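You operate a simulated robot arm through the tools that you are given. There is no shell and no other tool. Be economical: measure what you need, move in short steps, check, and stop when the job is done.

The job below is to be done with a simulated two-armed robot. You get a single attempt, and the scene is never put back.

Task
Pick up the green oil jug with one hand, pass it to the other hand and put it on the lower shelf of the shipping bench. Set down upright: green oil jug.

Only the result counts: the job must be done as asked and must still hold three seconds after the hand-in. Knocking over, shifting, dropping, spilling or breaking anything else fails it.

Robot
Two 7-joint arms with four-finger grippers on one trunk, on a base that drives. Base frame: it is fixed to the floor where the robot stands at the start and does not move with it; the origin is under the middle of the robot, x ahead of it, y to its left, z up; the surface under the hand at the start is at about z = 0.8. Units: m, rad, N and s.
The left shoulder is at the start at [0.04, 0.181, 1.13], the right one opposite. With the tool pointing down near the work surface each hand reaches from about 0.32 to 0.84 m from the robot's upright axis, wherever it stands, measured 20 degrees to its own side. Places, roughly: lower shelf of the shipping bench [0.6, -1.8, 0.2]. Payload 3.67 kg a hand.
The TCP of each hand is the grasp point between the finger pads, 0.028 m short of the fingertips. In the tool frame z runs along the fingers and y along their closing line. The gripper opens to 0.112 m. The gripper's body begins 0.073 m behind the TCP.
Orientation is that of the tool frame in the base frame, as a unit quaternion [x, y, z, w]. With the fingers straight down and closing along the base's y, the tool's x points along the base's -x, its y along +y and its z along -z.

Tools
- The arms move only by the tool apply_moves. It takes "left_moves", "right_moves" or both (then of equal length, played together; a hand with none holds still); each is a list of rows, each a list of 7 numbers: the shift along the tool's x, y, z in m, then the turn, a rotation vector about the tool's x, y, z in rad, then the finger opening in m, from 0 to 0.112. In form: [[tx, ty, tz, wx, wy, wz, hand], ...]. A call has 1 to 12 rows; each row shifts and turns the commanded pose from where the row before left it, along the tool's axes as they then stand. Each row takes 0.2 s and may step no farther than 0.05 m and 0.15 rad from the row before; otherwise, or with a gripper value out of range, the whole call is refused. Where a pose cannot be reached the arm comes as near as it can. A force on the tool above 40 N (or 10 N above the force at the start of the call, whichever is more), or a blocked arm, ends the call early, and 0.2 s more pass. Each finger halts on what it meets, pressing with about 28 N; the grip force reading is that of the motor and also rises with nothing between the fingers. The clock runs only during rows and for 0.2 s after the last one: add rows that do not move to give the fingers time. The reply holds the time, the measured pose of the TCP, the force on the tool along the base axes, the opening and the grip force, in the units named above and with some noise, with the torque about the TCP (base axes, N m) and any sound that the robot's microphone picked up, and new pictures: "pictures" is both (left out), scene, wrist or none (wrist: the cameras of the hands that moved).
- Cameras (640 x 400 px; columns grow to the right, rows downward): "scene" is now at [0.1035, -0.0132, 1.3506]; the picture's right is [-0.14, -0.99, 0.00], its down [-0.65, 0.09, -0.75] and it looks along [0.74, -0.10, -0.66] (base axes); focal length 263 px, centre (320, 200). "left" rides on the left gripper at [0.06, 0.018, -0.104] in its tool frame; the picture's right is [-0.29, 0.96, 0.00], its down [-0.80, -0.24, -0.55] and it looks along [-0.53, -0.16, 0.83] (tool axes); focal length 234 px, centre (320, 200). "right" rides on the right gripper at [0.06, -0.018, -0.104] in its tool frame; the picture's right is [0.29, 0.96, 0.00], its down [-0.80, 0.24, -0.55] and it looks along [-0.53, 0.16, 0.83] (tool axes); focal length 234 px, centre (320, 200). There is no depth. A picture from a camera that has moved, and an enlarged one, comes with that camera's place and axes in the base frame and with its lens.
- slide_trunk(by): slides the trunk up (or, below 0, down) by that many m; the arms and the scene camera ride with it, the base frame stays. It gives what a move gives, with no picture.
- base_move(legs): drives the robot by 1 to 6 legs, each [ahead, left, turn to the left] in m, m and rad, along the robot's own axes; the way and the turn of a leg run together, so that a leg with both is an arc; at most 1.5 m and 3.142 rad a leg. The arms and the cameras ride along, it lands a little off, and it stops where it bumps. It gives what a move gives, and a new picture of the scene camera.
- aim_head(pan, tilt): turns the head with the scene camera to pan (to the left, within 1.501 rad either way) and tilt (down, from -0.506 to 1.204), counted from straight ahead of the robot. It gives what a move gives, and a new picture of the scene camera.
- zoom(camera, box): a new picture of the part [left, top, right, bottom] of that camera's present view, enlarged. The clock stands still meanwhile.
- finish_job(): hands the job in; it is judged then, once.

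Work in short steps. Places have to be worked out from the pictures, the camera data and where the tool is seen: move nearer, look again, correct. Check each grasp and each placing, and mend what went wrong. You have 120 turns and 260 pictures in all, those below and enlarged ones among them. Open the grippers and draw the arms clear of the work before you hand the job in, unless the task says otherwise; then end with one line.

The tools are called after ">>>" as name(argument=value, ...) on one line, values as JSON. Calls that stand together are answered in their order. apply_moves: Moves the arms, as the interface text tells. Its arguments: {"type":"object","properties":{"left_moves":{"type":"array","items":{"type":"array","items":{"type":"number"}}},"right_moves":{"type":"array","items":{"type":"array","items":{"type":"number"}}},"pictures":{"type":"string","enum":["both","scene","wrist","none"]}},"required":[]} The other tools are called the same way: slide_trunk (by) slides the trunk up or down; base_move (legs) drives the base; aim_head (pan, tilt) turns the head that bears the scene camera; zoom (camera, box) takes an enlarged picture of a part of a camera's view; finish_job () hands the job in.

At the start:

```text
time: 0.0
left_tcp_pos: [0.4622, 0.2058, 1.0563]
left_ee_rot: [0.0, 1.0, -0.001, 0.001]
left_ft_force: [-0.1, -0.7, -0.2]
left_wrist_torque: [0.0, 0.02, -0.02]
left_gripper_width: 0.1122
left_grasp_force: 0.1
right_tcp_pos: [0.6009, -0.2561, 1.102]
right_ee_rot: [0.0, 1.0, 0.0, 0.0]
right_ft_force: [0.7, 0.1, 0.3]
right_wrist_torque: [0.0, 0.03, 0.0]
right_gripper_width: 0.1119
right_grasp_force: 0.1
trunk travel left (down, up): [-0.25, 0.264]
robot x, y, heading: [-0.0018, -0.0021, -0.003]
head pan, tilt: [-0.14, 0.719]
```

scene: 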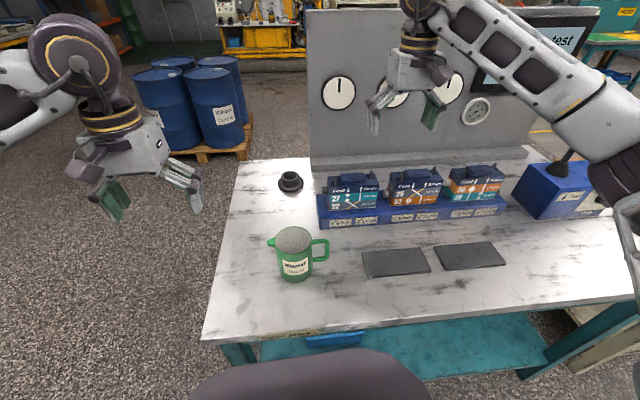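
right: 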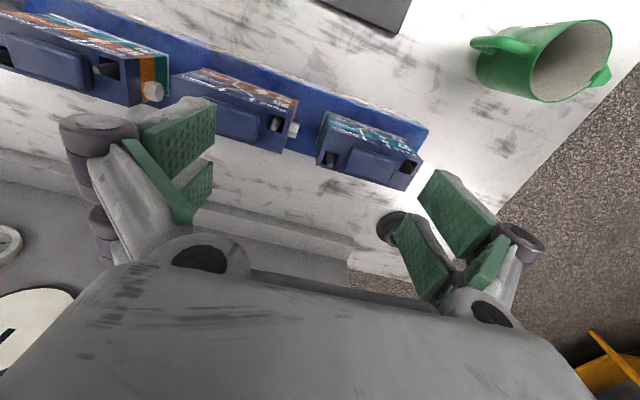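
left: 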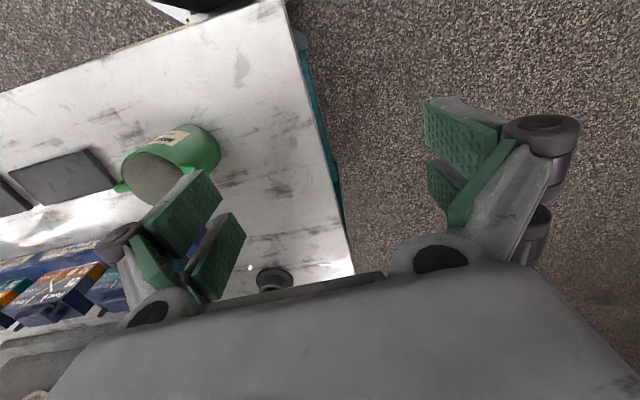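

The jug stands near (0.49, 0.0) with its handle toward -y. I'll zoom in on it for its size, then look at the shipping bench on the right.

>>> zoom(camera="scene", box=[230, 200, 390, 300])

>>> aim_head(pan=-1.25, tilt=0.6)

```text
4.00 times, centred on (310, 250) of scene
camera zoom: at [0.1035, -0.0132, 1.3506], right [-0.14, -0.99, 0.0], down [-0.65, 0.09, -0.75], along [0.74, -0.1, -0.66], focal length 1053 px, centre (360, 0)
```

zoom: 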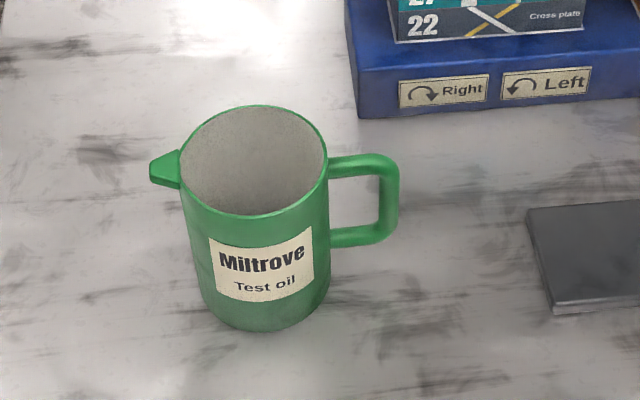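

```text
time: 1.3
left_tcp_pos: [0.4623, 0.2064, 1.0568]
left_ee_rot: [-0.001, 1.0, 0.001, 0.0]
left_ft_force: [1.2, -0.4, -0.4]
left_wrist_torque: [-0.01, 0.0, 0.03]
left_gripper_width: 0.1119
left_grasp_force: 0.0
right_tcp_pos: [0.601, -0.2565, 1.1038]
right_ee_rot: [0.0, 1.0, 0.0, 0.0]
right_ft_force: [0.5, -0.1, -1.1]
right_wrist_torque: [0.0, 0.01, 0.01]
right_gripper_width: 0.1118
right_grasp_force: 0.2
trunk travel left (down, up): [-0.25, 0.264]
robot x, y, heading: [-0.0018, -0.0028, 0.001]
head pan, tilt: [-1.25, 0.6]
camera scene: at [0.0481, -0.0853, 1.3609], right [-0.95, -0.32, 0.0], down [-0.18, 0.54, -0.82], along [0.26, -0.78, -0.57], focal length 263 px, centre (320, 200)
```

scene: 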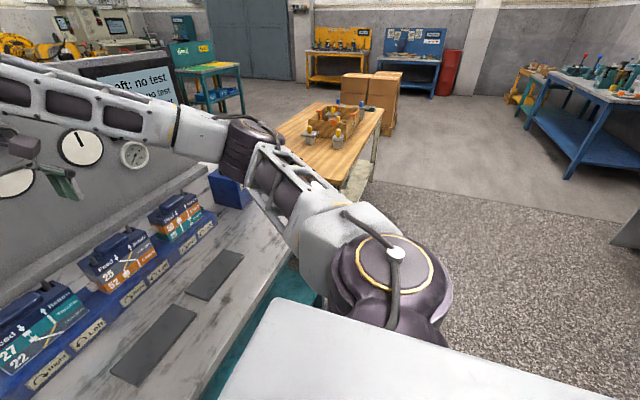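

The shipping bench should be the wooden-topped table near (330,150). I'll zoom there to see its lower shelf.

>>> zoom(camera="scene", box=[260, 70, 420, 220])

>>> aim_head(pan=0.0, tilt=0.85)

```text
2.67 times, centred on (340, 145) of scene
camera zoom: at [0.0481, -0.0853, 1.3609], right [-0.95, -0.32, 0.0], down [-0.18, 0.54, -0.82], along [0.26, -0.78, -0.57], focal length 702 px, centre (267, 347)
```

zoom: 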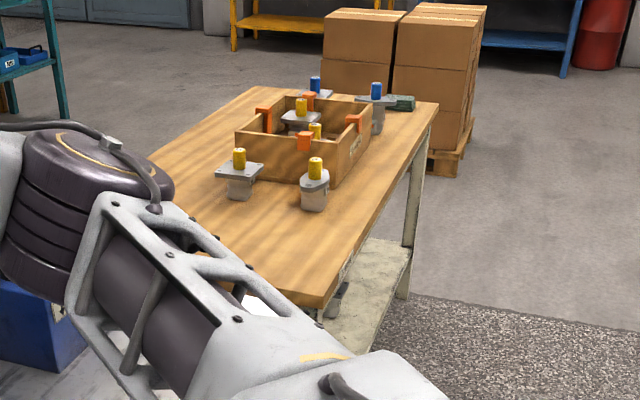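

```text
time: 2.8
left_tcp_pos: [0.463, 0.2075, 1.0563]
left_ee_rot: [-0.001, 1.0, 0.0, 0.0]
left_ft_force: [0.1, 0.0, -0.2]
left_wrist_torque: [0.0, -0.02, 0.02]
left_gripper_width: 0.1122
left_grasp_force: 0.0
right_tcp_pos: [0.6015, -0.2552, 1.1023]
right_ee_rot: [-0.001, 1.0, 0.0, 0.001]
right_ft_force: [-0.1, 0.3, 0.5]
right_wrist_torque: [0.04, -0.01, 0.0]
right_gripper_width: 0.1121
right_grasp_force: 0.1
trunk travel left (down, up): [-0.25, 0.264]
robot x, y, heading: [-0.0009, -0.0002, -0.002]
head pan, tilt: [0.0, 0.85]
camera scene: at [0.0983, -0.0016, 1.34], right [0.0, -1.0, 0.0], down [-0.75, 0.0, -0.66], along [0.66, 0.0, -0.75], focal length 263 px, centre (320, 200)
```

scene: 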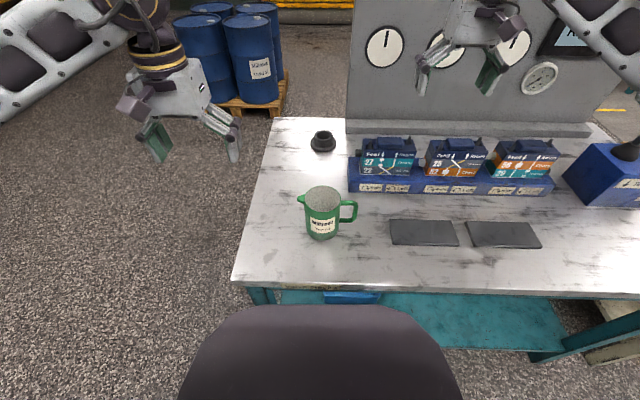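

I'll zoom on the jug from this straight-ahead view so I can triangulate its centre and height.

>>> zoom(camera="scene", box=[280, 170, 376, 250])

>>> zoom(camera="left", box=[80, 100, 240, 220])

```text
5.00 times, centred on (328, 210) of scene
camera zoom: at [0.0983, -0.0016, 1.34], right [0.0, -1.0, 0.0], down [-0.75, 0.0, -0.66], along [0.66, 0.0, -0.75], focal length 1317 px, centre (280, 150)
```

zoom: 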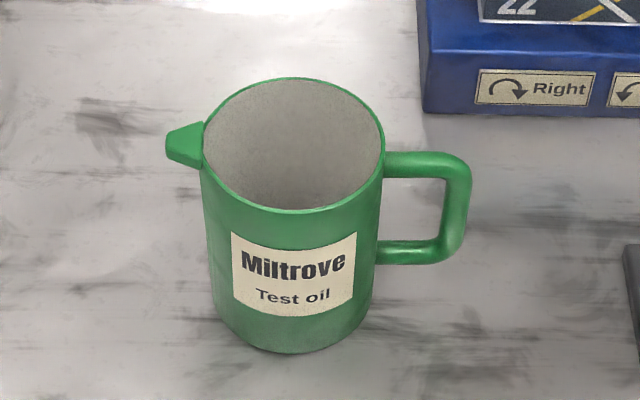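

```text
3.33 times, centred on (160, 160) of left
camera zoom: at [0.4022, 0.225, 1.1608], right [0.29, 0.96, 0.0], down [0.8, -0.24, 0.55], along [0.53, -0.16, -0.83], focal length 781 px, centre (853, 333)
```

zoom: 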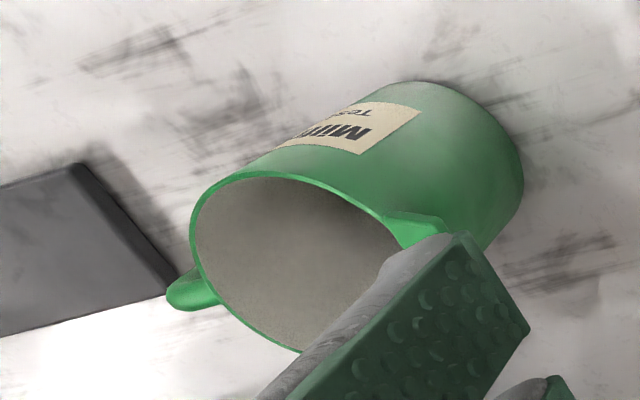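

The jug's centre is at about (0.48, -0.009), its rim is at z≈0.905 and its diameter is about 0.082. I'll bring the left hand above it and yaw the hand by -60° so the closing line clears the handle and spout.

>>> apply_moves(left_moves=[[-0.0034, -0.0431, 0, 0, 0, 0, 0.112], [-0.0034, -0.0431, 0, 0, 0, 0, 0.112], [-0.0034, -0.0431, 0, 0, 0, 0, 0.112], [-0.0034, -0.0431, 0, 0, 0, 0, 0.112], [-0.0034, -0.0431, 0, 0, 0, 0, 0.112], [0, 0, 0, 0, 0, 0.1496, 0.112], [0, 0, 0, 0, 0, 0.1496, 0.112], [0, 0, 0, 0, 0, 0.1496, 0.112], [0, 0, 0, 0, 0, 0.1496, 0.112], [0, 0, 0, 0, 0, 0.1496, 0.112], [0, 0, 0, 0, 0, 0.1496, 0.112], [0, 0, 0, 0, 0, 0.1496, 0.112]])

```text
time: 5.4
left_tcp_pos: [0.4787, -0.0088, 1.0557]
left_ee_rot: [0.501, 0.865, 0.0, 0.0]
left_ft_force: [-0.1, 0.3, 0.1]
left_wrist_torque: [-0.01, 0.0, 0.01]
left_gripper_width: 0.112
left_grasp_force: 0.1
right_tcp_pos: [0.6004, -0.2558, 1.1031]
right_ee_rot: [0.001, 1.0, 0.0, -0.001]
right_ft_force: [0.3, -0.1, 0.1]
right_wrist_torque: [-0.01, -0.02, -0.01]
right_gripper_width: 0.112
right_grasp_force: 0.0
trunk travel left (down, up): [-0.25, 0.264]
robot x, y, heading: [0.0002, -0.0057, 0.003]
head pan, tilt: [0.0, 0.85]
camera scene: at [0.0983, -0.0017, 1.34], right [0.0, -1.0, 0.0], down [-0.75, 0.0, -0.66], along [0.66, 0.0, -0.75], focal length 263 px, centre (320, 200)
camera left: at [0.4646, 0.0523, 1.1607], right [0.97, 0.23, 0.0], down [0.19, -0.81, 0.55], along [0.13, -0.54, -0.83], focal length 234 px, centre (320, 200)
```

scene: 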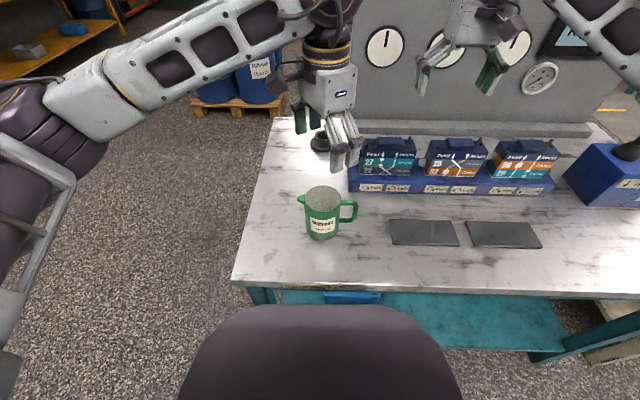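
left: 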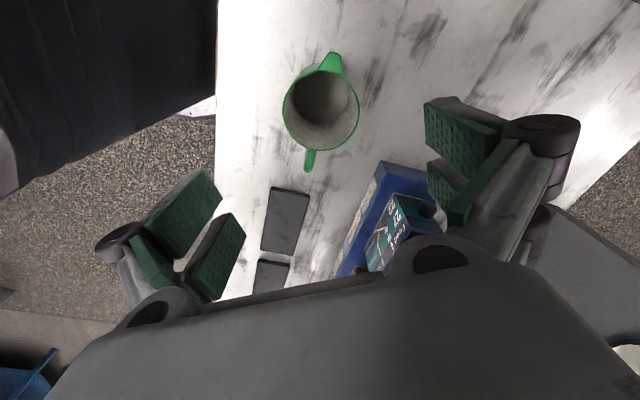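

From the left camera the rim centre is near (0.481, -0.003). I'll go down until the fingertips are just above the rim and check the clearance there.

>>> apply_moves(left_moves=[[0.0027, 0.0033, 0.035, 0, 0, 0, 0.112], [0, 0, 0.037, 0, 0, 0, 0.112], [0, 0, 0.035, 0, 0, 0, 0.112]])

```text
time: 6.2
left_tcp_pos: [0.4793, -0.003, 0.9499]
left_ee_rot: [0.5, 0.866, -0.001, 0.0]
left_ft_force: [0.1, -0.1, -0.6]
left_wrist_torque: [-0.01, 0.03, 0.01]
left_gripper_width: 0.1119
left_grasp_force: 0.0
right_tcp_pos: [0.6016, -0.2556, 1.1025]
right_ee_rot: [0.0, 1.0, -0.001, 0.001]
right_ft_force: [-0.5, -0.3, -0.1]
right_wrist_torque: [0.01, 0.0, 0.02]
right_gripper_width: 0.1119
right_grasp_force: 0.0
trunk travel left (down, up): [-0.25, 0.264]
robot x, y, heading: [-0.0027, -0.0013, 0.001]
head pan, tilt: [0.0, 0.85]
camera scene: at [0.0986, -0.0012, 1.34], right [0.0, -1.0, 0.0], down [-0.75, 0.0, -0.66], along [0.66, 0.0, -0.75], focal length 263 px, centre (320, 200)
camera left: at [0.4648, 0.0577, 1.0545], right [0.97, 0.23, 0.0], down [0.19, -0.81, 0.55], along [0.13, -0.54, -0.83], focal length 234 px, centre (320, 200)
```

scene: 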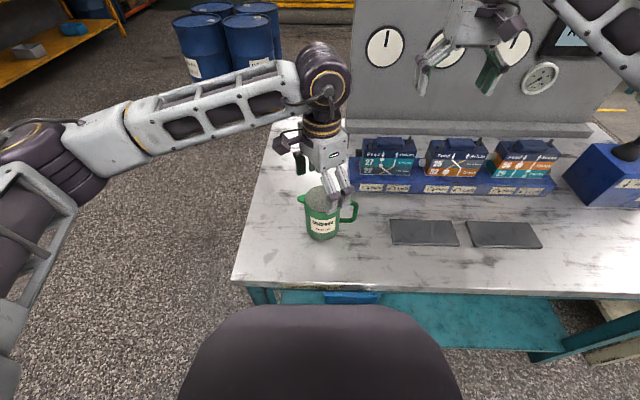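
left: 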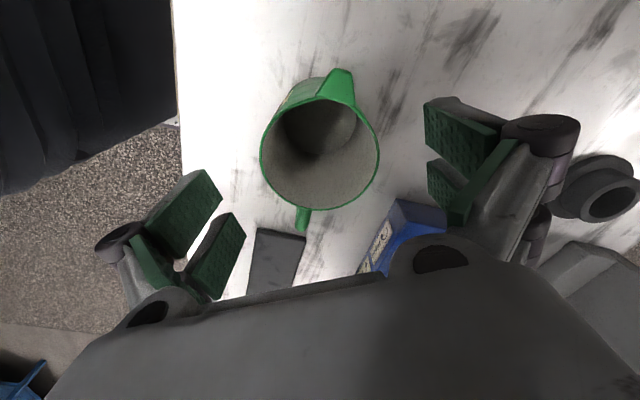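

The rim is centred between the fingers. I'll descend 7 cm and close.

>>> apply_moves(left_moves=[[0, 0, 0.035, 0, 0, 0, 0.112], [0, 0, 0.036, 0, 0, 0, 0.112], [0, 0, 0, 0, 0, 0, 0.112], [0, 0, 0, 0, 0, 0, 0.08], [0, 0, 0, 0, 0, 0, 0.05], [0, 0, 0, 0, 0, 0, 0.04], [0, 0, 0, 0, 0, 0, 0.04]])

```text
time: 7.8
left_tcp_pos: [0.4814, -0.0041, 0.8785]
left_ee_rot: [0.499, 0.867, -0.001, 0.0]
left_ft_force: [0.8, 0.1, 0.2]
left_wrist_torque: [0.04, -0.05, 0.01]
left_gripper_width: 0.0778
left_grasp_force: 28.3
right_tcp_pos: [0.6008, -0.254, 1.1026]
right_ee_rot: [-0.001, 1.0, 0.0, 0.0]
right_ft_force: [0.1, -0.6, -0.1]
right_wrist_torque: [-0.02, -0.03, -0.01]
right_gripper_width: 0.1121
right_grasp_force: 0.1
trunk travel left (down, up): [-0.25, 0.264]
robot x, y, heading: [-0.0002, -0.0025, 0.002]
head pan, tilt: [0.0, 0.85]
camera scene: at [0.0984, -0.0016, 1.34], right [0.0, -1.0, 0.0], down [-0.75, 0.0, -0.66], along [0.66, 0.0, -0.75], focal length 263 px, centre (320, 200)
camera left: at [0.4668, 0.0566, 0.9833], right [0.97, 0.23, 0.0], down [0.19, -0.81, 0.55], along [0.13, -0.54, -0.83], focal length 234 px, centre (320, 200)
```

scene: 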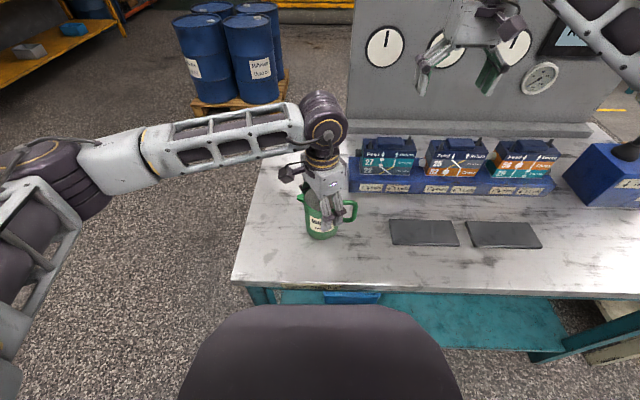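
left: 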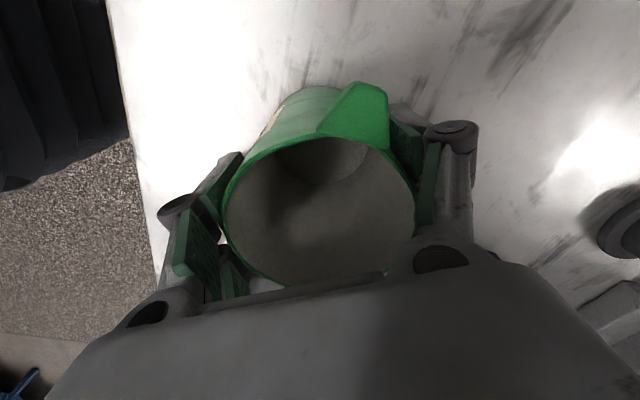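

The grip holds at 0.078 m. I'll lift straight up 0.2 m and check the load.

>>> apply_moves(left_moves=[[0, 0, -0.01, 0, 0, 0, 0.04], [0, 0, -0.02, 0, 0, 0, 0.04], [0, 0, -0.03, 0, 0, 0, 0.04], [0, 0, -0.03, 0, 0, 0, 0.04], [0, 0, -0.03, 0, 0, 0, 0.04], [0, 0, -0.03, 0, 0, 0, 0.04], [0, 0, -0.03, 0, 0, 0, 0.04], [0, 0, -0.02, 0, 0, 0, 0.04]])

```text
time: 9.6
left_tcp_pos: [0.4808, -0.0049, 1.0775]
left_ee_rot: [0.5, 0.866, -0.001, -0.001]
left_ft_force: [0.6, -0.1, -1.6]
left_wrist_torque: [0.01, -0.02, 0.02]
left_gripper_width: 0.0777
left_grasp_force: 28.0
right_tcp_pos: [0.5993, -0.2555, 1.1009]
right_ee_rot: [0.0, 1.0, 0.0, 0.0]
right_ft_force: [-0.1, 0.4, -0.1]
right_wrist_torque: [-0.01, -0.01, -0.02]
right_gripper_width: 0.1121
right_grasp_force: 0.1
trunk travel left (down, up): [-0.25, 0.264]
robot x, y, heading: [-0.002, 0.0004, -0.003]
head pan, tilt: [0.0, 0.85]
camera scene: at [0.0982, -0.0017, 1.34], right [0.0, -1.0, 0.0], down [-0.75, 0.0, -0.66], along [0.66, 0.0, -0.75], focal length 263 px, centre (320, 200)
camera left: at [0.4667, 0.0559, 1.1833], right [0.97, 0.23, 0.0], down [0.19, -0.81, 0.55], along [0.13, -0.54, -0.83], focal length 234 px, centre (320, 200)
```

scene: 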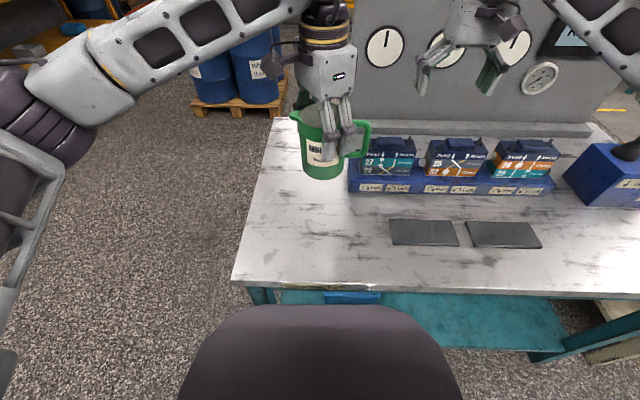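
left: 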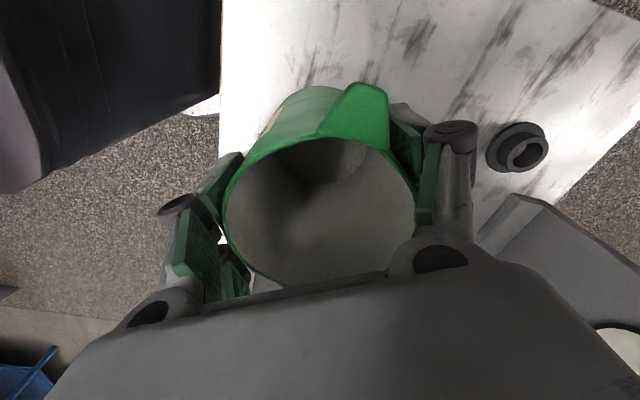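

The jug is held and light. I'll back the robot 0.45 m off the test bench to get free space, then do the handover there.

>>> base_move(legs=[[-0.45, 0, 0]])

>>> apply_moves(left_moves=[[0, 0, 0, 0, 0, -0.1496, 0.04], [0, 0, 0, 0, 0, -0.1496, 0.04], [0, 0, 0, 0, 0, -0.1496, 0.04], [0, 0, 0, 0, 0, -0.1496, 0.04], [0, 0, 0, 0, 0, -0.1496, 0.04], [0, 0, 0, 0, 0, -0.1496, 0.04], [0, 0, 0, 0, 0, -0.1496, 0.04], [0, 0, 0, 0, 0, -0.1496, 0.04], [0, 0, 0, 0, 0, -0.1496, 0.04], [0, 0, 0, 0, 0, -0.1496, 0.04], [0, 0, 0, 0, 0, -0.1496, 0.04], [0, 0, 0, 0, 0, -0.1496, 0.04]], pictures="scene")

```text
time: 12.3
left_tcp_pos: [0.0372, -0.0028, 1.0784]
left_ee_rot: [0.497, 0.868, -0.001, 0.0]
left_ft_force: [1.2, 0.6, -1.5]
left_wrist_torque: [0.0, -0.02, -0.01]
left_gripper_width: 0.0773
left_grasp_force: 27.7
right_tcp_pos: [0.1585, -0.254, 1.1027]
right_ee_rot: [-0.002, 1.0, 0.0, -0.001]
right_ft_force: [0.9, -0.4, -0.5]
right_wrist_torque: [0.0, -0.02, -0.04]
right_gripper_width: 0.1121
right_grasp_force: 0.0
trunk travel left (down, up): [-0.25, 0.264]
robot x, y, heading: [-0.4444, 0.0034, 0.004]
head pan, tilt: [0.0, 0.85]
camera scene: at [-0.3457, -0.0022, 1.34], right [0.01, -1.0, 0.0], down [-0.75, 0.0, -0.66], along [0.66, 0.0, -0.75], focal length 263 px, centre (320, 200)
```

scene: 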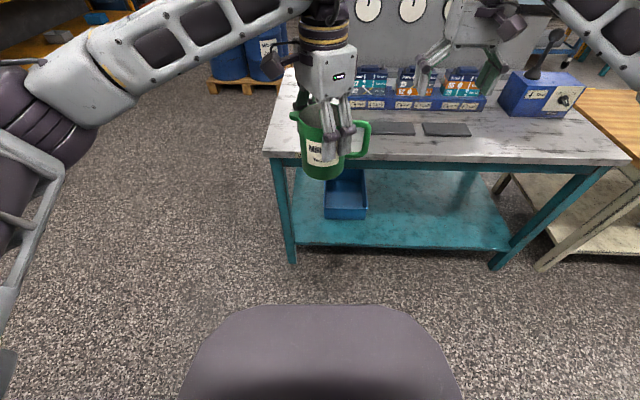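

```text
time: 14.9
left_tcp_pos: [0.0383, -0.0043, 1.0791]
left_ee_rot: [-0.369, 0.929, 0.0, 0.0]
left_ft_force: [0.5, 0.0, -1.8]
left_wrist_torque: [0.01, 0.02, 0.01]
left_gripper_width: 0.0775
left_grasp_force: 28.2
right_tcp_pos: [0.159, -0.2527, 1.1023]
right_ee_rot: [-0.002, 1.0, 0.0, 0.0]
right_ft_force: [0.1, 0.0, 0.3]
right_wrist_torque: [-0.01, 0.03, -0.02]
right_gripper_width: 0.1122
right_grasp_force: 0.0
trunk travel left (down, up): [-0.25, 0.264]
robot x, y, heading: [-0.4446, -0.0025, 0.005]
head pan, tilt: [0.0, 0.85]
camera scene: at [-0.3453, -0.0022, 1.34], right [0.01, -1.0, 0.0], down [-0.75, 0.0, -0.66], along [0.66, 0.0, -0.75], focal length 263 px, centre (320, 200)
```

scene: 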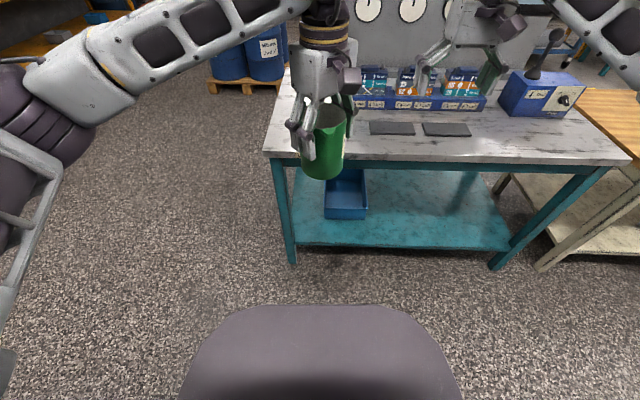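

I'll finish the left yaw and carry the jug 0.12 m forward. At the same time I'll pitch the right hand up until it points forward and 30° below horizontal.

>>> apply_moves(left_moves=[[0, 0, 0, 0, 0, -0.149, 0.04], [0, 0, 0, 0, 0, -0.149, 0.04], [-0.015, -0.026, 0, 0, 0, 0, 0.04], [-0.015, -0.026, 0, 0, 0, 0, 0.04], [-0.015, -0.026, 0, 0, 0, 0, 0.04], [-0.015, -0.026, 0, 0, 0, 0, 0.04], [0, 0, 0, 0, 0, 0, 0.04]], right_moves=[[0, 0, 0, 0, -0.1496, 0, 0.112], [0, 0, 0, 0, -0.1496, 0, 0.112], [0, 0, 0, 0, -0.1496, 0, 0.112], [0, 0, 0, 0, -0.1496, 0, 0.112], [0, 0, 0, 0, -0.1496, 0, 0.112], [0, 0, 0, 0, -0.1496, 0, 0.112], [0, 0, 0, 0, -0.1496, 0, 0.112]])

```text
time: 16.5
left_tcp_pos: [0.1577, -0.0009, 1.077]
left_ee_rot: [-0.502, 0.865, 0.0, 0.001]
left_ft_force: [0.6, 0.5, -2.0]
left_wrist_torque: [-0.01, 0.02, 0.02]
left_gripper_width: 0.0771
left_grasp_force: 27.7
right_tcp_pos: [0.1575, -0.2539, 1.1025]
right_ee_rot: [-0.004, 0.865, 0.003, 0.502]
right_ft_force: [0.4, 1.1, -0.8]
right_wrist_torque: [0.02, -0.01, 0.02]
right_gripper_width: 0.1122
right_grasp_force: 0.1
trunk travel left (down, up): [-0.25, 0.264]
robot x, y, heading: [-0.4435, -0.0013, 0.008]
head pan, tilt: [0.0, 0.85]
camera scene: at [-0.3463, -0.0023, 1.3401], right [0.01, -1.0, 0.0], down [-0.75, 0.0, -0.66], along [0.66, 0.0, -0.75], focal length 263 px, centre (320, 200)
camera right: at [0.0381, -0.2722, 1.103], right [-0.15, 0.96, -0.25], down [-0.09, 0.24, 0.97], along [0.99, 0.17, 0.05], focal length 234 px, centre (320, 200)
camera left: at [0.1117, -0.0455, 1.1828], right [-0.69, 0.73, 0.0], down [0.6, 0.57, 0.55], along [0.4, 0.38, -0.83], focal length 234 px, centre (320, 200)
```

scene: 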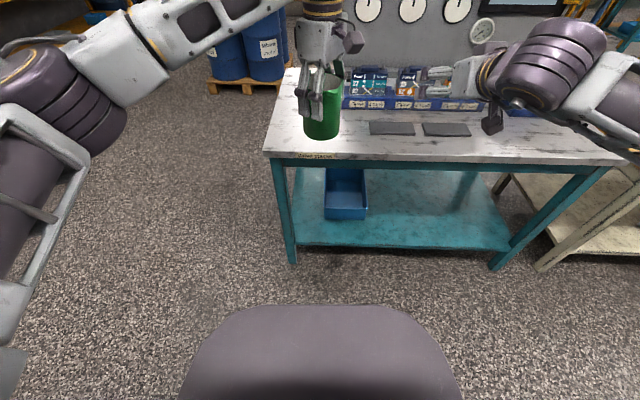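
right: 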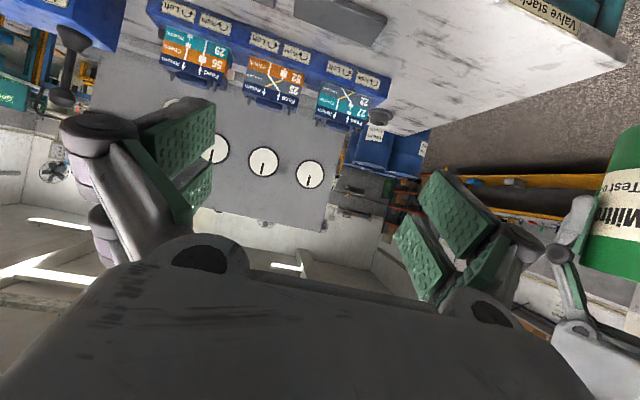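
left: 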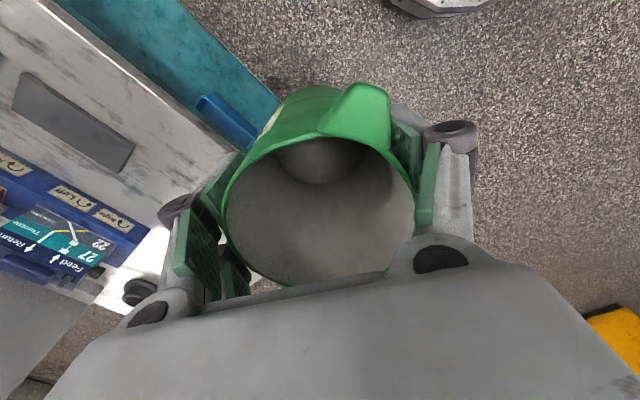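

The right arm reached its posture. I'll back it up 0.13 m and slide it +y until it sits behind the jug.

>>> apply_moves(right_moves=[[0.0125, 0, -0.0303, 0, 0, 0, 0.112], [0.0125, 0, -0.0303, 0, 0, 0, 0.112], [0.0125, 0, -0.0303, 0, 0, 0, 0.112], [0.0125, 0, -0.0303, 0, 0, 0, 0.112], [0, 0.042, 0, 0, 0, 0, 0.112], [0, 0.042, 0, 0, 0, 0, 0.112], [0, 0.042, 0, 0, 0, 0, 0.112], [0, 0.042, 0, 0, 0, 0, 0.112], [0, 0.042, 0, 0, 0, 0, 0.112], [0, 0.042, 0, 0, 0, 0, 0.112]])

```text
time: 18.7
left_tcp_pos: [0.1585, -0.0004, 1.0774]
left_ee_rot: [-0.502, 0.865, 0.0, -0.002]
left_ft_force: [0.3, 0.6, -1.2]
left_wrist_torque: [-0.03, 0.0, -0.01]
left_gripper_width: 0.0771
left_grasp_force: 28.1
right_tcp_pos: [0.0664, -0.0001, 1.1281]
right_ee_rot: [-0.001, 0.866, -0.001, 0.5]
right_ft_force: [-0.3, -0.3, 0.3]
right_wrist_torque: [-0.04, 0.0, -0.08]
right_gripper_width: 0.1121
right_grasp_force: 0.1
right hand out of reach, approached as far as the arm can: row 3, 4
trunk travel left (down, up): [-0.25, 0.264]
robot x, y, heading: [-0.4445, -0.0009, 0.005]
head pan, tilt: [0.0, 0.85]
camera scene: at [-0.3451, -0.0001, 1.34], right [0.01, -1.0, 0.0], down [-0.75, -0.01, -0.66], along [0.66, 0.0, -0.75], focal length 263 px, centre (320, 200)
camera right: at [-0.0533, -0.0192, 1.1292], right [-0.15, 0.96, -0.25], down [-0.08, 0.24, 0.97], along [0.99, 0.16, 0.04], focal length 234 px, centre (320, 200)
```

scene: 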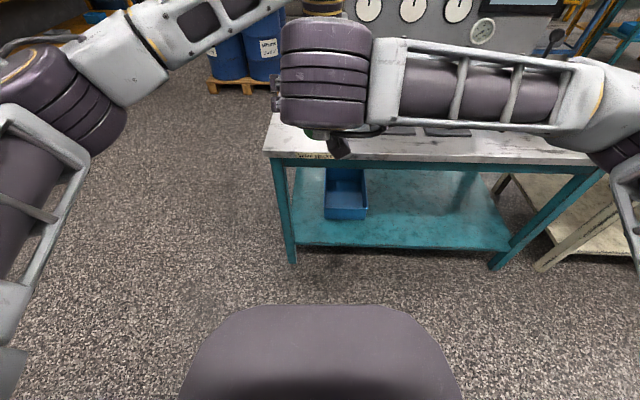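
right: 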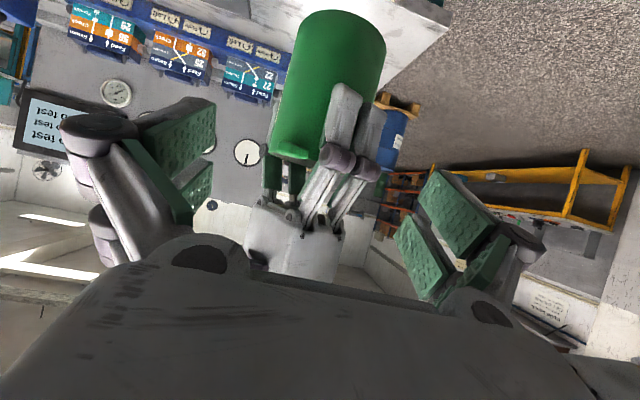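

The right hand is aligned laterally, since the jug appears at u≈328 as predicted. I'll advance to the lower body with the fingers straddling it, stopping 12 mm short of the axis so the palm clears the left finger.

>>> apply_moves(right_moves=[[0.008, 0, 0.0276, 0, 0, 0, 0.112], [0.008, 0, 0.0276, 0, 0, 0, 0.112], [0.008, 0, 0.0276, 0, 0, 0, 0.112], [0.008, 0, 0.0276, 0, 0, 0, 0.112], [0, 0, 0, 0, 0, 0, 0.112]])

```text
time: 19.9
left_tcp_pos: [0.1587, -0.0015, 1.0785]
left_ee_rot: [-0.502, 0.865, 0.0, 0.0]
left_ft_force: [0.6, -0.2, -1.2]
left_wrist_torque: [0.0, 0.03, -0.02]
left_gripper_width: 0.077
left_grasp_force: 27.7
right_tcp_pos: [0.1442, -0.0016, 1.0441]
right_ee_rot: [-0.002, 0.866, 0.001, 0.5]
right_ft_force: [-0.8, 0.5, 0.5]
right_wrist_torque: [-0.03, -0.02, 0.02]
right_gripper_width: 0.1122
right_grasp_force: 0.1
trunk travel left (down, up): [-0.25, 0.264]
robot x, y, heading: [-0.4438, -0.004, 0.003]
head pan, tilt: [0.0, 0.85]
camera scene: at [-0.3459, -0.0024, 1.3401], right [0.01, -1.0, 0.0], down [-0.75, 0.0, -0.66], along [0.66, 0.0, -0.75], focal length 263 px, centre (320, 200)
camera right: at [0.0259, -0.02, 1.0449], right [-0.15, 0.96, -0.25], down [-0.08, 0.24, 0.97], along [0.99, 0.16, 0.04], focal length 234 px, centre (320, 200)
```

scene: 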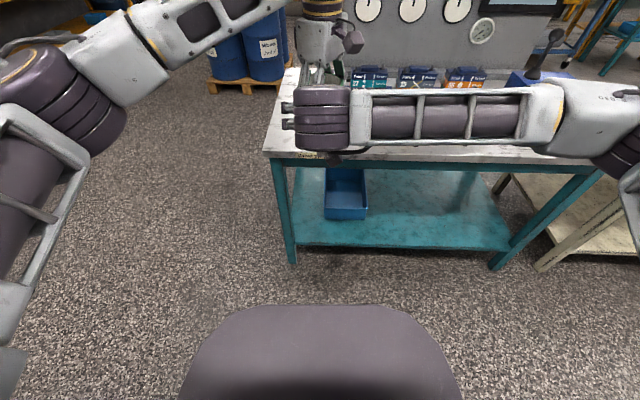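
right: 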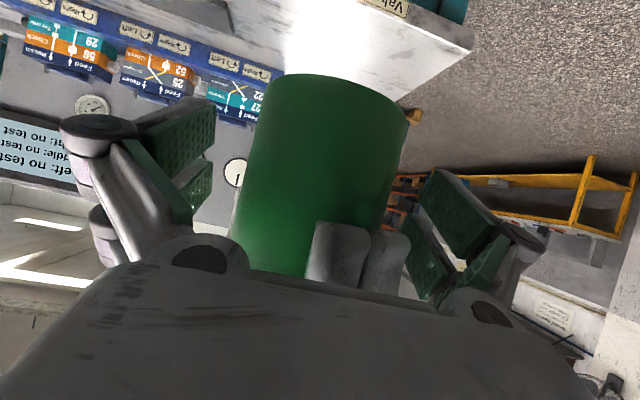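

The jug body lies between the right pads and clear of the left finger. I'll close the right gripper slowly.

>>> apply_moves(right_moves=[[0, 0, 0, 0, 0, 0, 0.098], [0, 0, 0, 0, 0, 0, 0.088], [0, 0, 0, 0, 0, 0, 0.075], [0, 0, 0, 0, 0, 0, 0.06], [0, 0, 0, 0, 0, 0, 0.04], [0, 0, 0, 0, 0, 0, 0.04]])

```text
time: 21.3
left_tcp_pos: [0.1577, -0.0037, 1.0772]
left_ee_rot: [-0.502, 0.865, 0.0, 0.0]
left_ft_force: [0.5, -24.3, -2.7]
left_wrist_torque: [0.08, -0.01, 1.98]
left_gripper_width: 0.0771
left_grasp_force: 28.4
right_tcp_pos: [0.1444, 0.001, 1.0449]
right_ee_rot: [-0.005, 0.866, 0.004, 0.5]
right_ft_force: [-1.5, 25.2, 0.4]
right_wrist_torque: [-0.98, -0.05, -1.64]
right_gripper_width: 0.0842
right_grasp_force: 27.6
trunk travel left (down, up): [-0.25, 0.264]
robot x, y, heading: [-0.4434, -0.0005, 0.006]
head pan, tilt: [0.0, 0.85]
camera scene: at [-0.3453, -0.0022, 1.34], right [0.01, -1.0, 0.0], down [-0.75, 0.0, -0.66], along [0.66, 0.0, -0.75], focal length 263 px, centre (320, 200)
camera right: at [0.0256, -0.019, 1.045], right [-0.15, 0.96, -0.25], down [-0.08, 0.24, 0.97], along [0.98, 0.17, 0.04], focal length 234 px, centre (320, 200)
```

scene: 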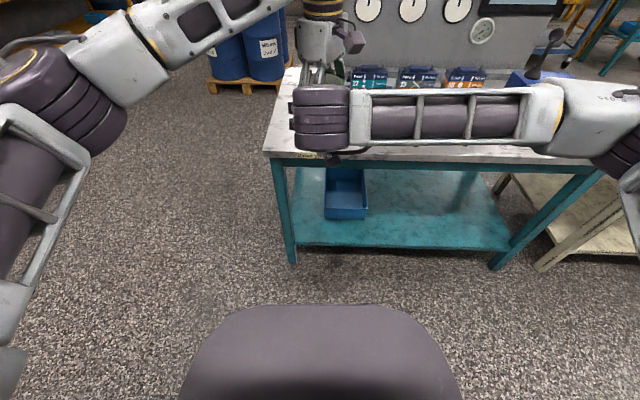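
right: 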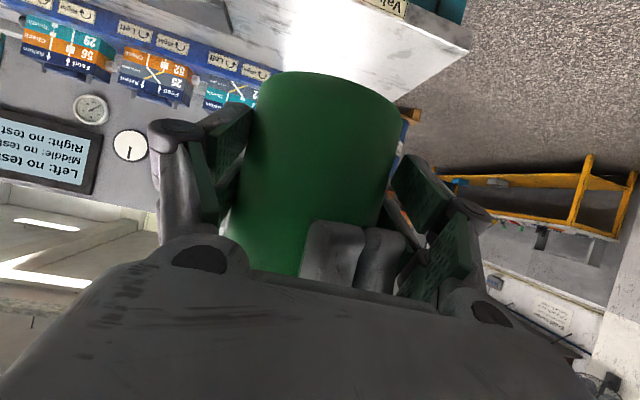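

The right finger at +y met the left finger: the width stopped at 0.084 and there is about 25 N sideways. I'll open, retreat 7 cm, turn the jug 14° further to separate the fingers, and reduce the right pitch a little so that it goes in lower.

>>> apply_moves(right_moves=[[0, 0, 0, 0, 0, 0, 0.112], [0, 0, 0, 0, 0, 0, 0.112], [0, 0, -0.035, 0, 0, 0, 0.112], [0, 0, -0.035, 0, 0, 0, 0.112], [0, 0, 0, 0, -0.1, 0, 0.112], [0, 0, 0, 0, 0, 0, 0.112], [0, 0, 0, 0, 0, 0, 0.112]], left_moves=[[0, 0, 0, 0, 0, 0, 0.04], [0, 0, 0, 0, 0, 0, 0.04], [0, 0, 0, 0, 0, 0, 0.04], [0, 0, 0, 0, 0, 0, 0.04], [0, 0, 0, 0, 0, -0.122, 0.04], [0, 0, 0, 0, 0, -0.122, 0.04], [0, 0, 0, 0, 0, 0, 0.04]])

```text
time: 22.9
left_tcp_pos: [0.1583, -0.0021, 1.0785]
left_ee_rot: [-0.604, 0.797, 0.001, 0.0]
left_ft_force: [-1.1, -0.1, -0.7]
left_wrist_torque: [-0.05, 0.03, -0.03]
left_gripper_width: 0.0769
left_grasp_force: 28.1
right_tcp_pos: [0.0833, -0.0028, 1.0806]
right_ee_rot: [-0.002, 0.84, 0.002, 0.542]
right_ft_force: [0.3, 0.2, 0.9]
right_wrist_torque: [0.0, -0.02, -0.01]
right_gripper_width: 0.1119
right_grasp_force: 0.2
trunk travel left (down, up): [-0.25, 0.264]
robot x, y, heading: [-0.4438, -0.0005, 0.007]
head pan, tilt: [0.0, 0.85]
camera scene: at [-0.3451, -0.0022, 1.34], right [0.01, -1.0, 0.0], down [-0.75, 0.0, -0.66], along [0.66, 0.0, -0.75], focal length 263 px, centre (320, 200)
camera right: at [-0.0349, -0.0211, 1.0686], right [-0.12, 0.96, -0.26], down [-0.18, 0.24, 0.95], along [0.98, 0.16, 0.14], focal length 234 px, centre (320, 200)
camera left: at [0.1243, -0.0551, 1.1828], right [-0.84, 0.54, 0.0], down [0.45, 0.7, 0.55], along [0.3, 0.47, -0.83], focal length 234 px, centre (320, 200)
```

scene: 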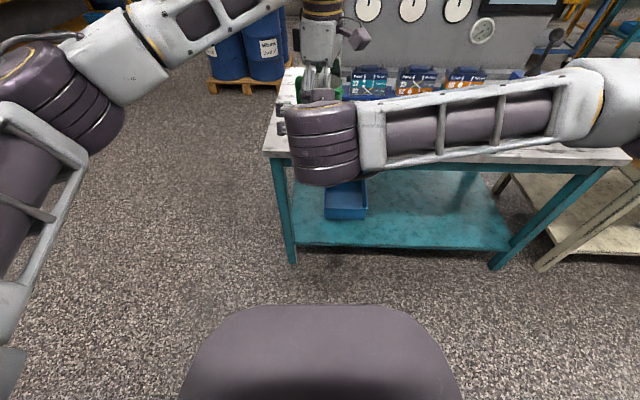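
right: 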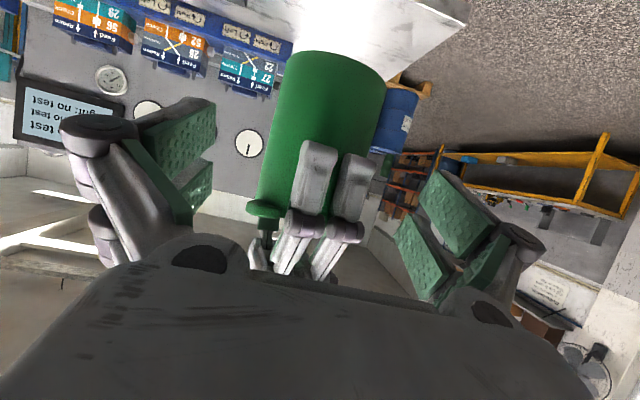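
left: 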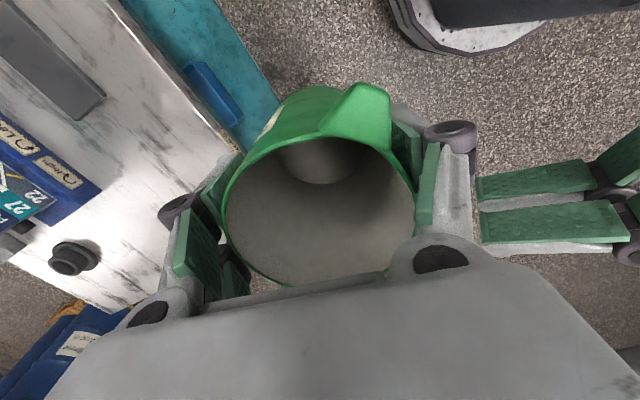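

Each finger is really a wide two-prong pair. I'll turn the jug 6° more, which leaves about 7 mm between the right finger and the left one, and come back in at z≈1.04.

>>> apply_moves(left_moves=[[0, 0, 0, 0, 0, -0.105, 0.04], [0, 0, 0, 0, 0, 0, 0.04], [0, 0, 0, 0, 0, 0, 0.04], [0, 0, 0, 0, 0, 0, 0.04], [0, 0, 0, 0, 0, 0, 0.04]], right_moves=[[0, 0, 0, 0, 0, 0, 0.112], [0.0058, 0.0008, 0, 0, 0, 0, 0.112], [0.0058, 0, 0.037, 0, 0, 0, 0.112], [0, 0, 0.037, 0, 0, 0, 0.112], [0, 0, 0, 0, 0, 0, 0.112]])

```text
time: 24.1
left_tcp_pos: [0.1572, -0.0025, 1.0792]
left_ee_rot: [-0.645, 0.764, 0.0, 0.0]
left_ft_force: [-0.2, 0.1, -1.5]
left_wrist_torque: [0.04, 0.0, -0.01]
left_gripper_width: 0.0771
left_grasp_force: 28.2
right_tcp_pos: [0.1467, -0.0001, 1.0405]
right_ee_rot: [-0.002, 0.84, 0.001, 0.542]
right_ft_force: [0.5, -0.6, 0.3]
right_wrist_torque: [0.03, -0.01, -0.04]
right_gripper_width: 0.1122
right_grasp_force: 0.0
trunk travel left (down, up): [-0.25, 0.264]
robot x, y, heading: [-0.4415, 0.0007, 0.005]
head pan, tilt: [0.0, 0.85]
camera scene: at [-0.3459, -0.0022, 1.3401], right [0.01, -1.0, 0.0], down [-0.75, 0.0, -0.66], along [0.66, 0.0, -0.75], focal length 263 px, centre (320, 200)
camera right: at [0.0281, -0.0195, 1.0287], right [-0.12, 0.96, -0.26], down [-0.18, 0.24, 0.95], along [0.98, 0.16, 0.14], focal length 234 px, centre (320, 200)
camera left: at [0.1293, -0.0586, 1.1831], right [-0.9, 0.45, 0.0], down [0.37, 0.75, 0.55], along [0.25, 0.5, -0.83], focal length 234 px, centre (320, 200)
```

scene: 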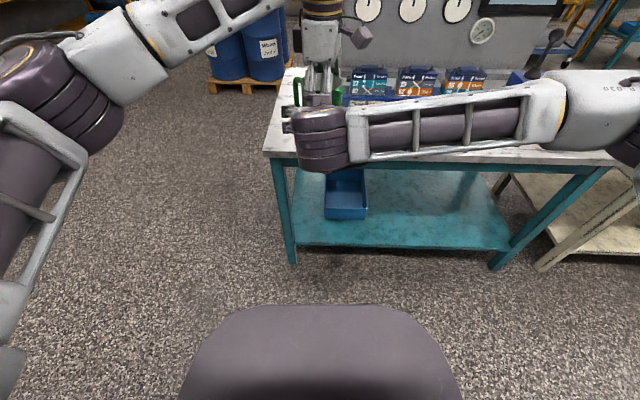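
right: 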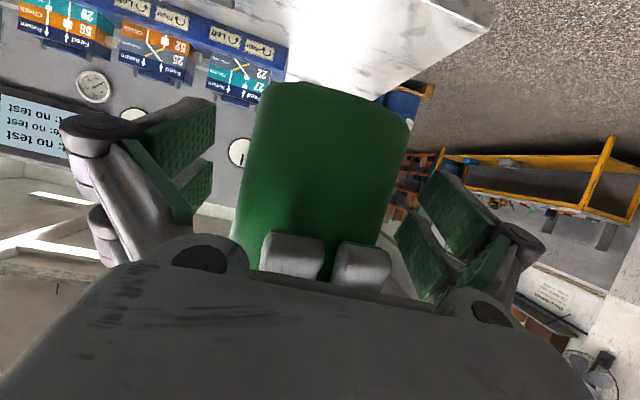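
left: 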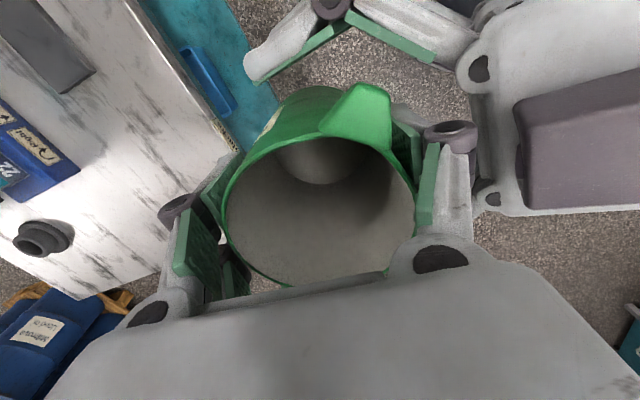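

Both left prongs are now inside the right finger gap with clearance. I'll close the right hand again.

>>> apply_moves(right_moves=[[0, 0, 0, 0, 0, 0, 0.098], [0, 0, 0, 0, 0, 0, 0.088], [0, 0, 0, 0, 0, 0, 0.075], [0, 0, 0, 0, 0, 0, 0.06], [0, 0, 0, 0, 0, 0, 0.04], [0, 0, 0, 0, 0, 0, 0.04]])

```text
time: 25.5
left_tcp_pos: [0.1589, -0.0028, 1.0778]
left_ee_rot: [-0.645, 0.764, 0.0, 0.001]
left_ft_force: [2.6, 2.9, -2.3]
left_wrist_torque: [0.53, -0.07, 0.16]
left_gripper_width: 0.077
left_grasp_force: 28.0
right_tcp_pos: [0.1462, -0.0017, 1.0412]
right_ee_rot: [-0.002, 0.84, 0.0, 0.543]
right_ft_force: [-2.4, -2.0, -0.1]
right_wrist_torque: [-0.46, 0.02, -0.23]
right_gripper_width: 0.079
right_grasp_force: 28.0
trunk travel left (down, up): [-0.25, 0.264]
robot x, y, heading: [-0.4428, -0.0015, 0.005]
head pan, tilt: [0.0, 0.85]
camera scene: at [-0.3453, -0.0021, 1.34], right [0.01, -1.0, 0.0], down [-0.75, 0.0, -0.66], along [0.66, 0.0, -0.75], focal length 263 px, centre (320, 200)
camera right: at [0.0283, -0.0196, 1.0285], right [-0.12, 0.96, -0.26], down [-0.18, 0.24, 0.95], along [0.98, 0.16, 0.14], focal length 234 px, centre (320, 200)
```

scene: 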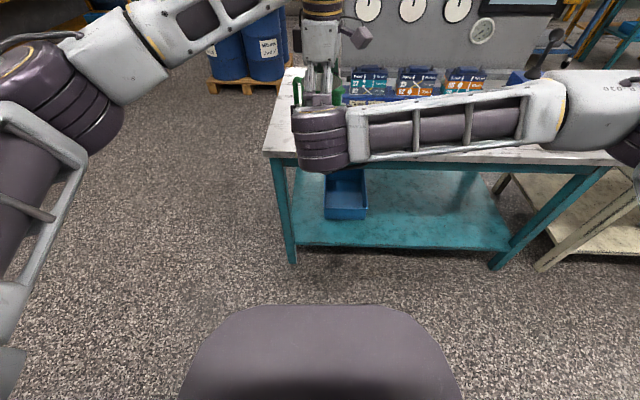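
right: 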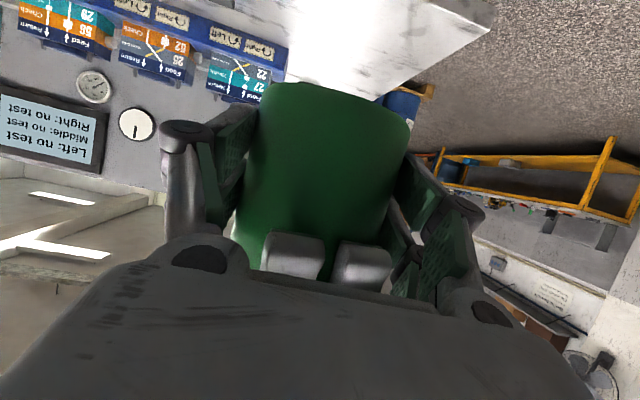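

The right hand holds the body at 0.079 with little side load. I'll open the left hand only slightly so it doesn't touch the right palm, then draw it straight up.

>>> apply_moves(left_moves=[[0, 0, 0, 0, 0, 0, 0.084], [0, 0, 0, 0, 0, 0, 0.09], [0, 0, 0, 0, 0, 0, 0.09]], pictures="wrist")

```text
time: 26.3
left_tcp_pos: [0.1584, -0.0025, 1.0784]
left_ee_rot: [-0.645, 0.764, -0.001, -0.001]
left_ft_force: [1.5, -4.0, 1.2]
left_wrist_torque: [0.06, 0.07, 0.2]
left_gripper_width: 0.0893
left_grasp_force: 0.1
right_tcp_pos: [0.1473, 0.0015, 1.0398]
right_ee_rot: [-0.003, 0.84, 0.002, 0.543]
right_ft_force: [-1.8, 4.0, -1.3]
right_wrist_torque: [-0.25, -0.06, -0.14]
right_gripper_width: 0.0788
right_grasp_force: 28.3
trunk travel left (down, up): [-0.25, 0.264]
robot x, y, heading: [-0.4466, -0.0013, 0.009]
head pan, tilt: [0.0, 0.85]
camera left: at [0.1297, -0.0589, 1.183], right [-0.9, 0.45, 0.0], down [0.37, 0.75, 0.55], along [0.25, 0.49, -0.83], focal length 234 px, centre (320, 200)
```

left: 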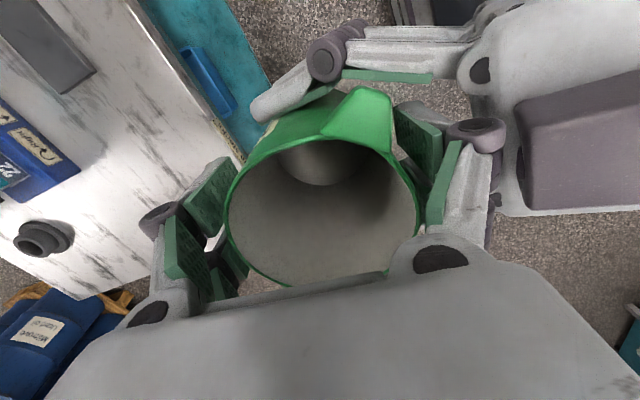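

The left fingers are free of the jug apart from a light 4 N touch. I'll raise the left hand straight up in small steps.

>>> apply_moves(left_moves=[[0, 0, -0.01, 0, 0, 0, 0.09], [0, 0, -0.015, 0, 0, 0, 0.09], [0, 0, -0.02, 0, 0, 0, 0.09], [0, 0, -0.03, 0, 0, 0, 0.09], [0, 0, -0.03, 0, 0, 0, 0.09], [0, 0, -0.03, 0, 0, 0, 0.09]])

```text
time: 27.7
left_tcp_pos: [0.1581, -0.0038, 1.2137]
left_ee_rot: [-0.644, 0.765, 0.0, 0.0]
left_ft_force: [-1.2, 0.2, -0.7]
left_wrist_torque: [0.03, 0.0, 0.0]
left_gripper_width: 0.09
left_grasp_force: 0.0
right_tcp_pos: [0.1466, -0.0006, 1.0419]
right_ee_rot: [-0.003, 0.84, 0.002, 0.543]
right_ft_force: [0.7, -0.5, -0.6]
right_wrist_torque: [0.03, -0.01, 0.0]
right_gripper_width: 0.0787
right_grasp_force: 27.8
trunk travel left (down, up): [-0.25, 0.264]
robot x, y, heading: [-0.4428, 0.0022, 0.008]
head pan, tilt: [0.0, 0.85]
camera scene: at [-0.3462, -0.0026, 1.3401], right [0.01, -1.0, 0.0], down [-0.75, 0.0, -0.66], along [0.66, 0.0, -0.75], focal length 263 px, centre (320, 200)
camera left: at [0.1296, -0.0598, 1.3184], right [-0.9, 0.45, 0.0], down [0.37, 0.74, 0.55], along [0.25, 0.5, -0.83], focal length 234 px, centre (320, 200)
```

scene: 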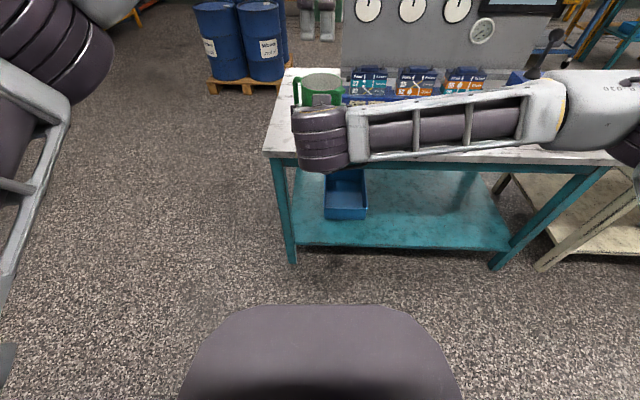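
left: 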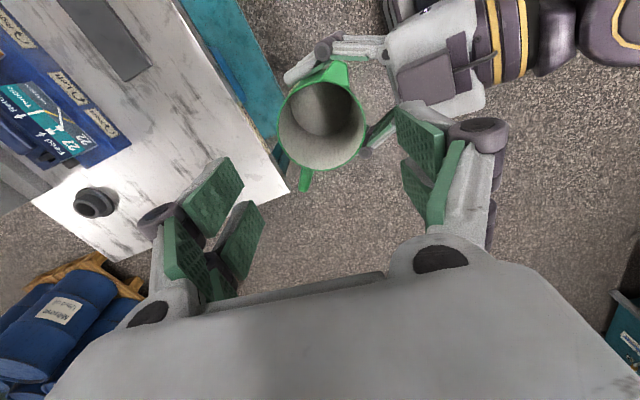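

The handover worked and only the right hand holds the jug. I'll move the left hand away to the left, then look right along the drive path.

>>> apply_moves(left_moves=[[-0.045, 0, 0, 0, 0, 0, 0.09], [-0.045, 0, 0, 0, 0, 0, 0.09], [-0.045, 0, 0, 0, 0, 0, 0.09], [-0.045, 0, 0, 0, 0, 0, 0.09], [-0.045, 0, 0, 0, 0, 0, 0.09], [-0.045, 0, 0, 0, 0, 0, 0.09]], pictures="none")

>>> aim_head(pan=-1.2, tilt=0.6)

```text
time: 29.1
left_tcp_pos: [0.2037, 0.2644, 1.2146]
left_ee_rot: [-0.644, 0.765, 0.0, -0.001]
left_ft_force: [0.0, 0.4, 0.1]
left_wrist_torque: [-0.01, 0.0, 0.01]
left_gripper_width: 0.0902
left_grasp_force: 0.1
right_tcp_pos: [0.1465, -0.0007, 1.0398]
right_ee_rot: [-0.004, 0.84, 0.002, 0.543]
right_ft_force: [-0.3, -0.1, -0.3]
right_wrist_torque: [-0.02, 0.06, -0.02]
right_gripper_width: 0.0789
right_grasp_force: 28.2
trunk travel left (down, up): [-0.25, 0.264]
robot x, y, heading: [-0.4427, 0.001, 0.004]
head pan, tilt: [0.0, 0.85]
```

```text
time: 30.5
left_tcp_pos: [0.2035, 0.2623, 1.2152]
left_ee_rot: [-0.645, 0.765, 0.0, -0.001]
left_ft_force: [0.2, 0.8, 0.2]
left_wrist_torque: [-0.01, -0.01, -0.03]
left_gripper_width: 0.0904
left_grasp_force: 0.1
right_tcp_pos: [0.147, -0.0016, 1.0402]
right_ee_rot: [-0.002, 0.84, 0.001, 0.542]
right_ft_force: [0.2, 0.3, -0.1]
right_wrist_torque: [0.0, 0.05, 0.0]
right_gripper_width: 0.0787
right_grasp_force: 28.2
trunk travel left (down, up): [-0.25, 0.264]
robot x, y, heading: [-0.4446, 0.0017, 0.002]
head pan, tilt: [-1.201, 0.6]
camera scene: at [-0.391, -0.0846, 1.3609], right [-0.93, -0.37, 0.0], down [-0.21, 0.53, -0.82], along [0.3, -0.77, -0.57], focal length 263 px, centre (320, 200)
```

scene: 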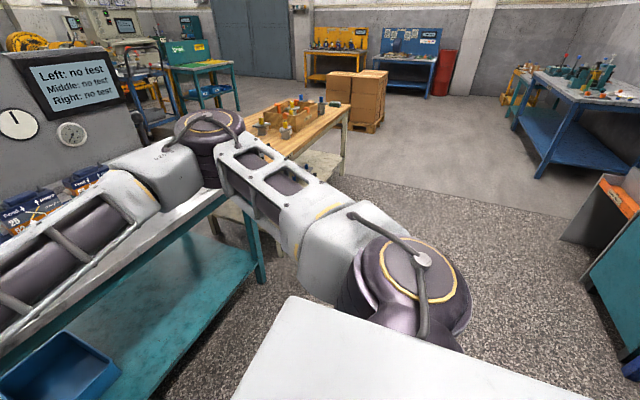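

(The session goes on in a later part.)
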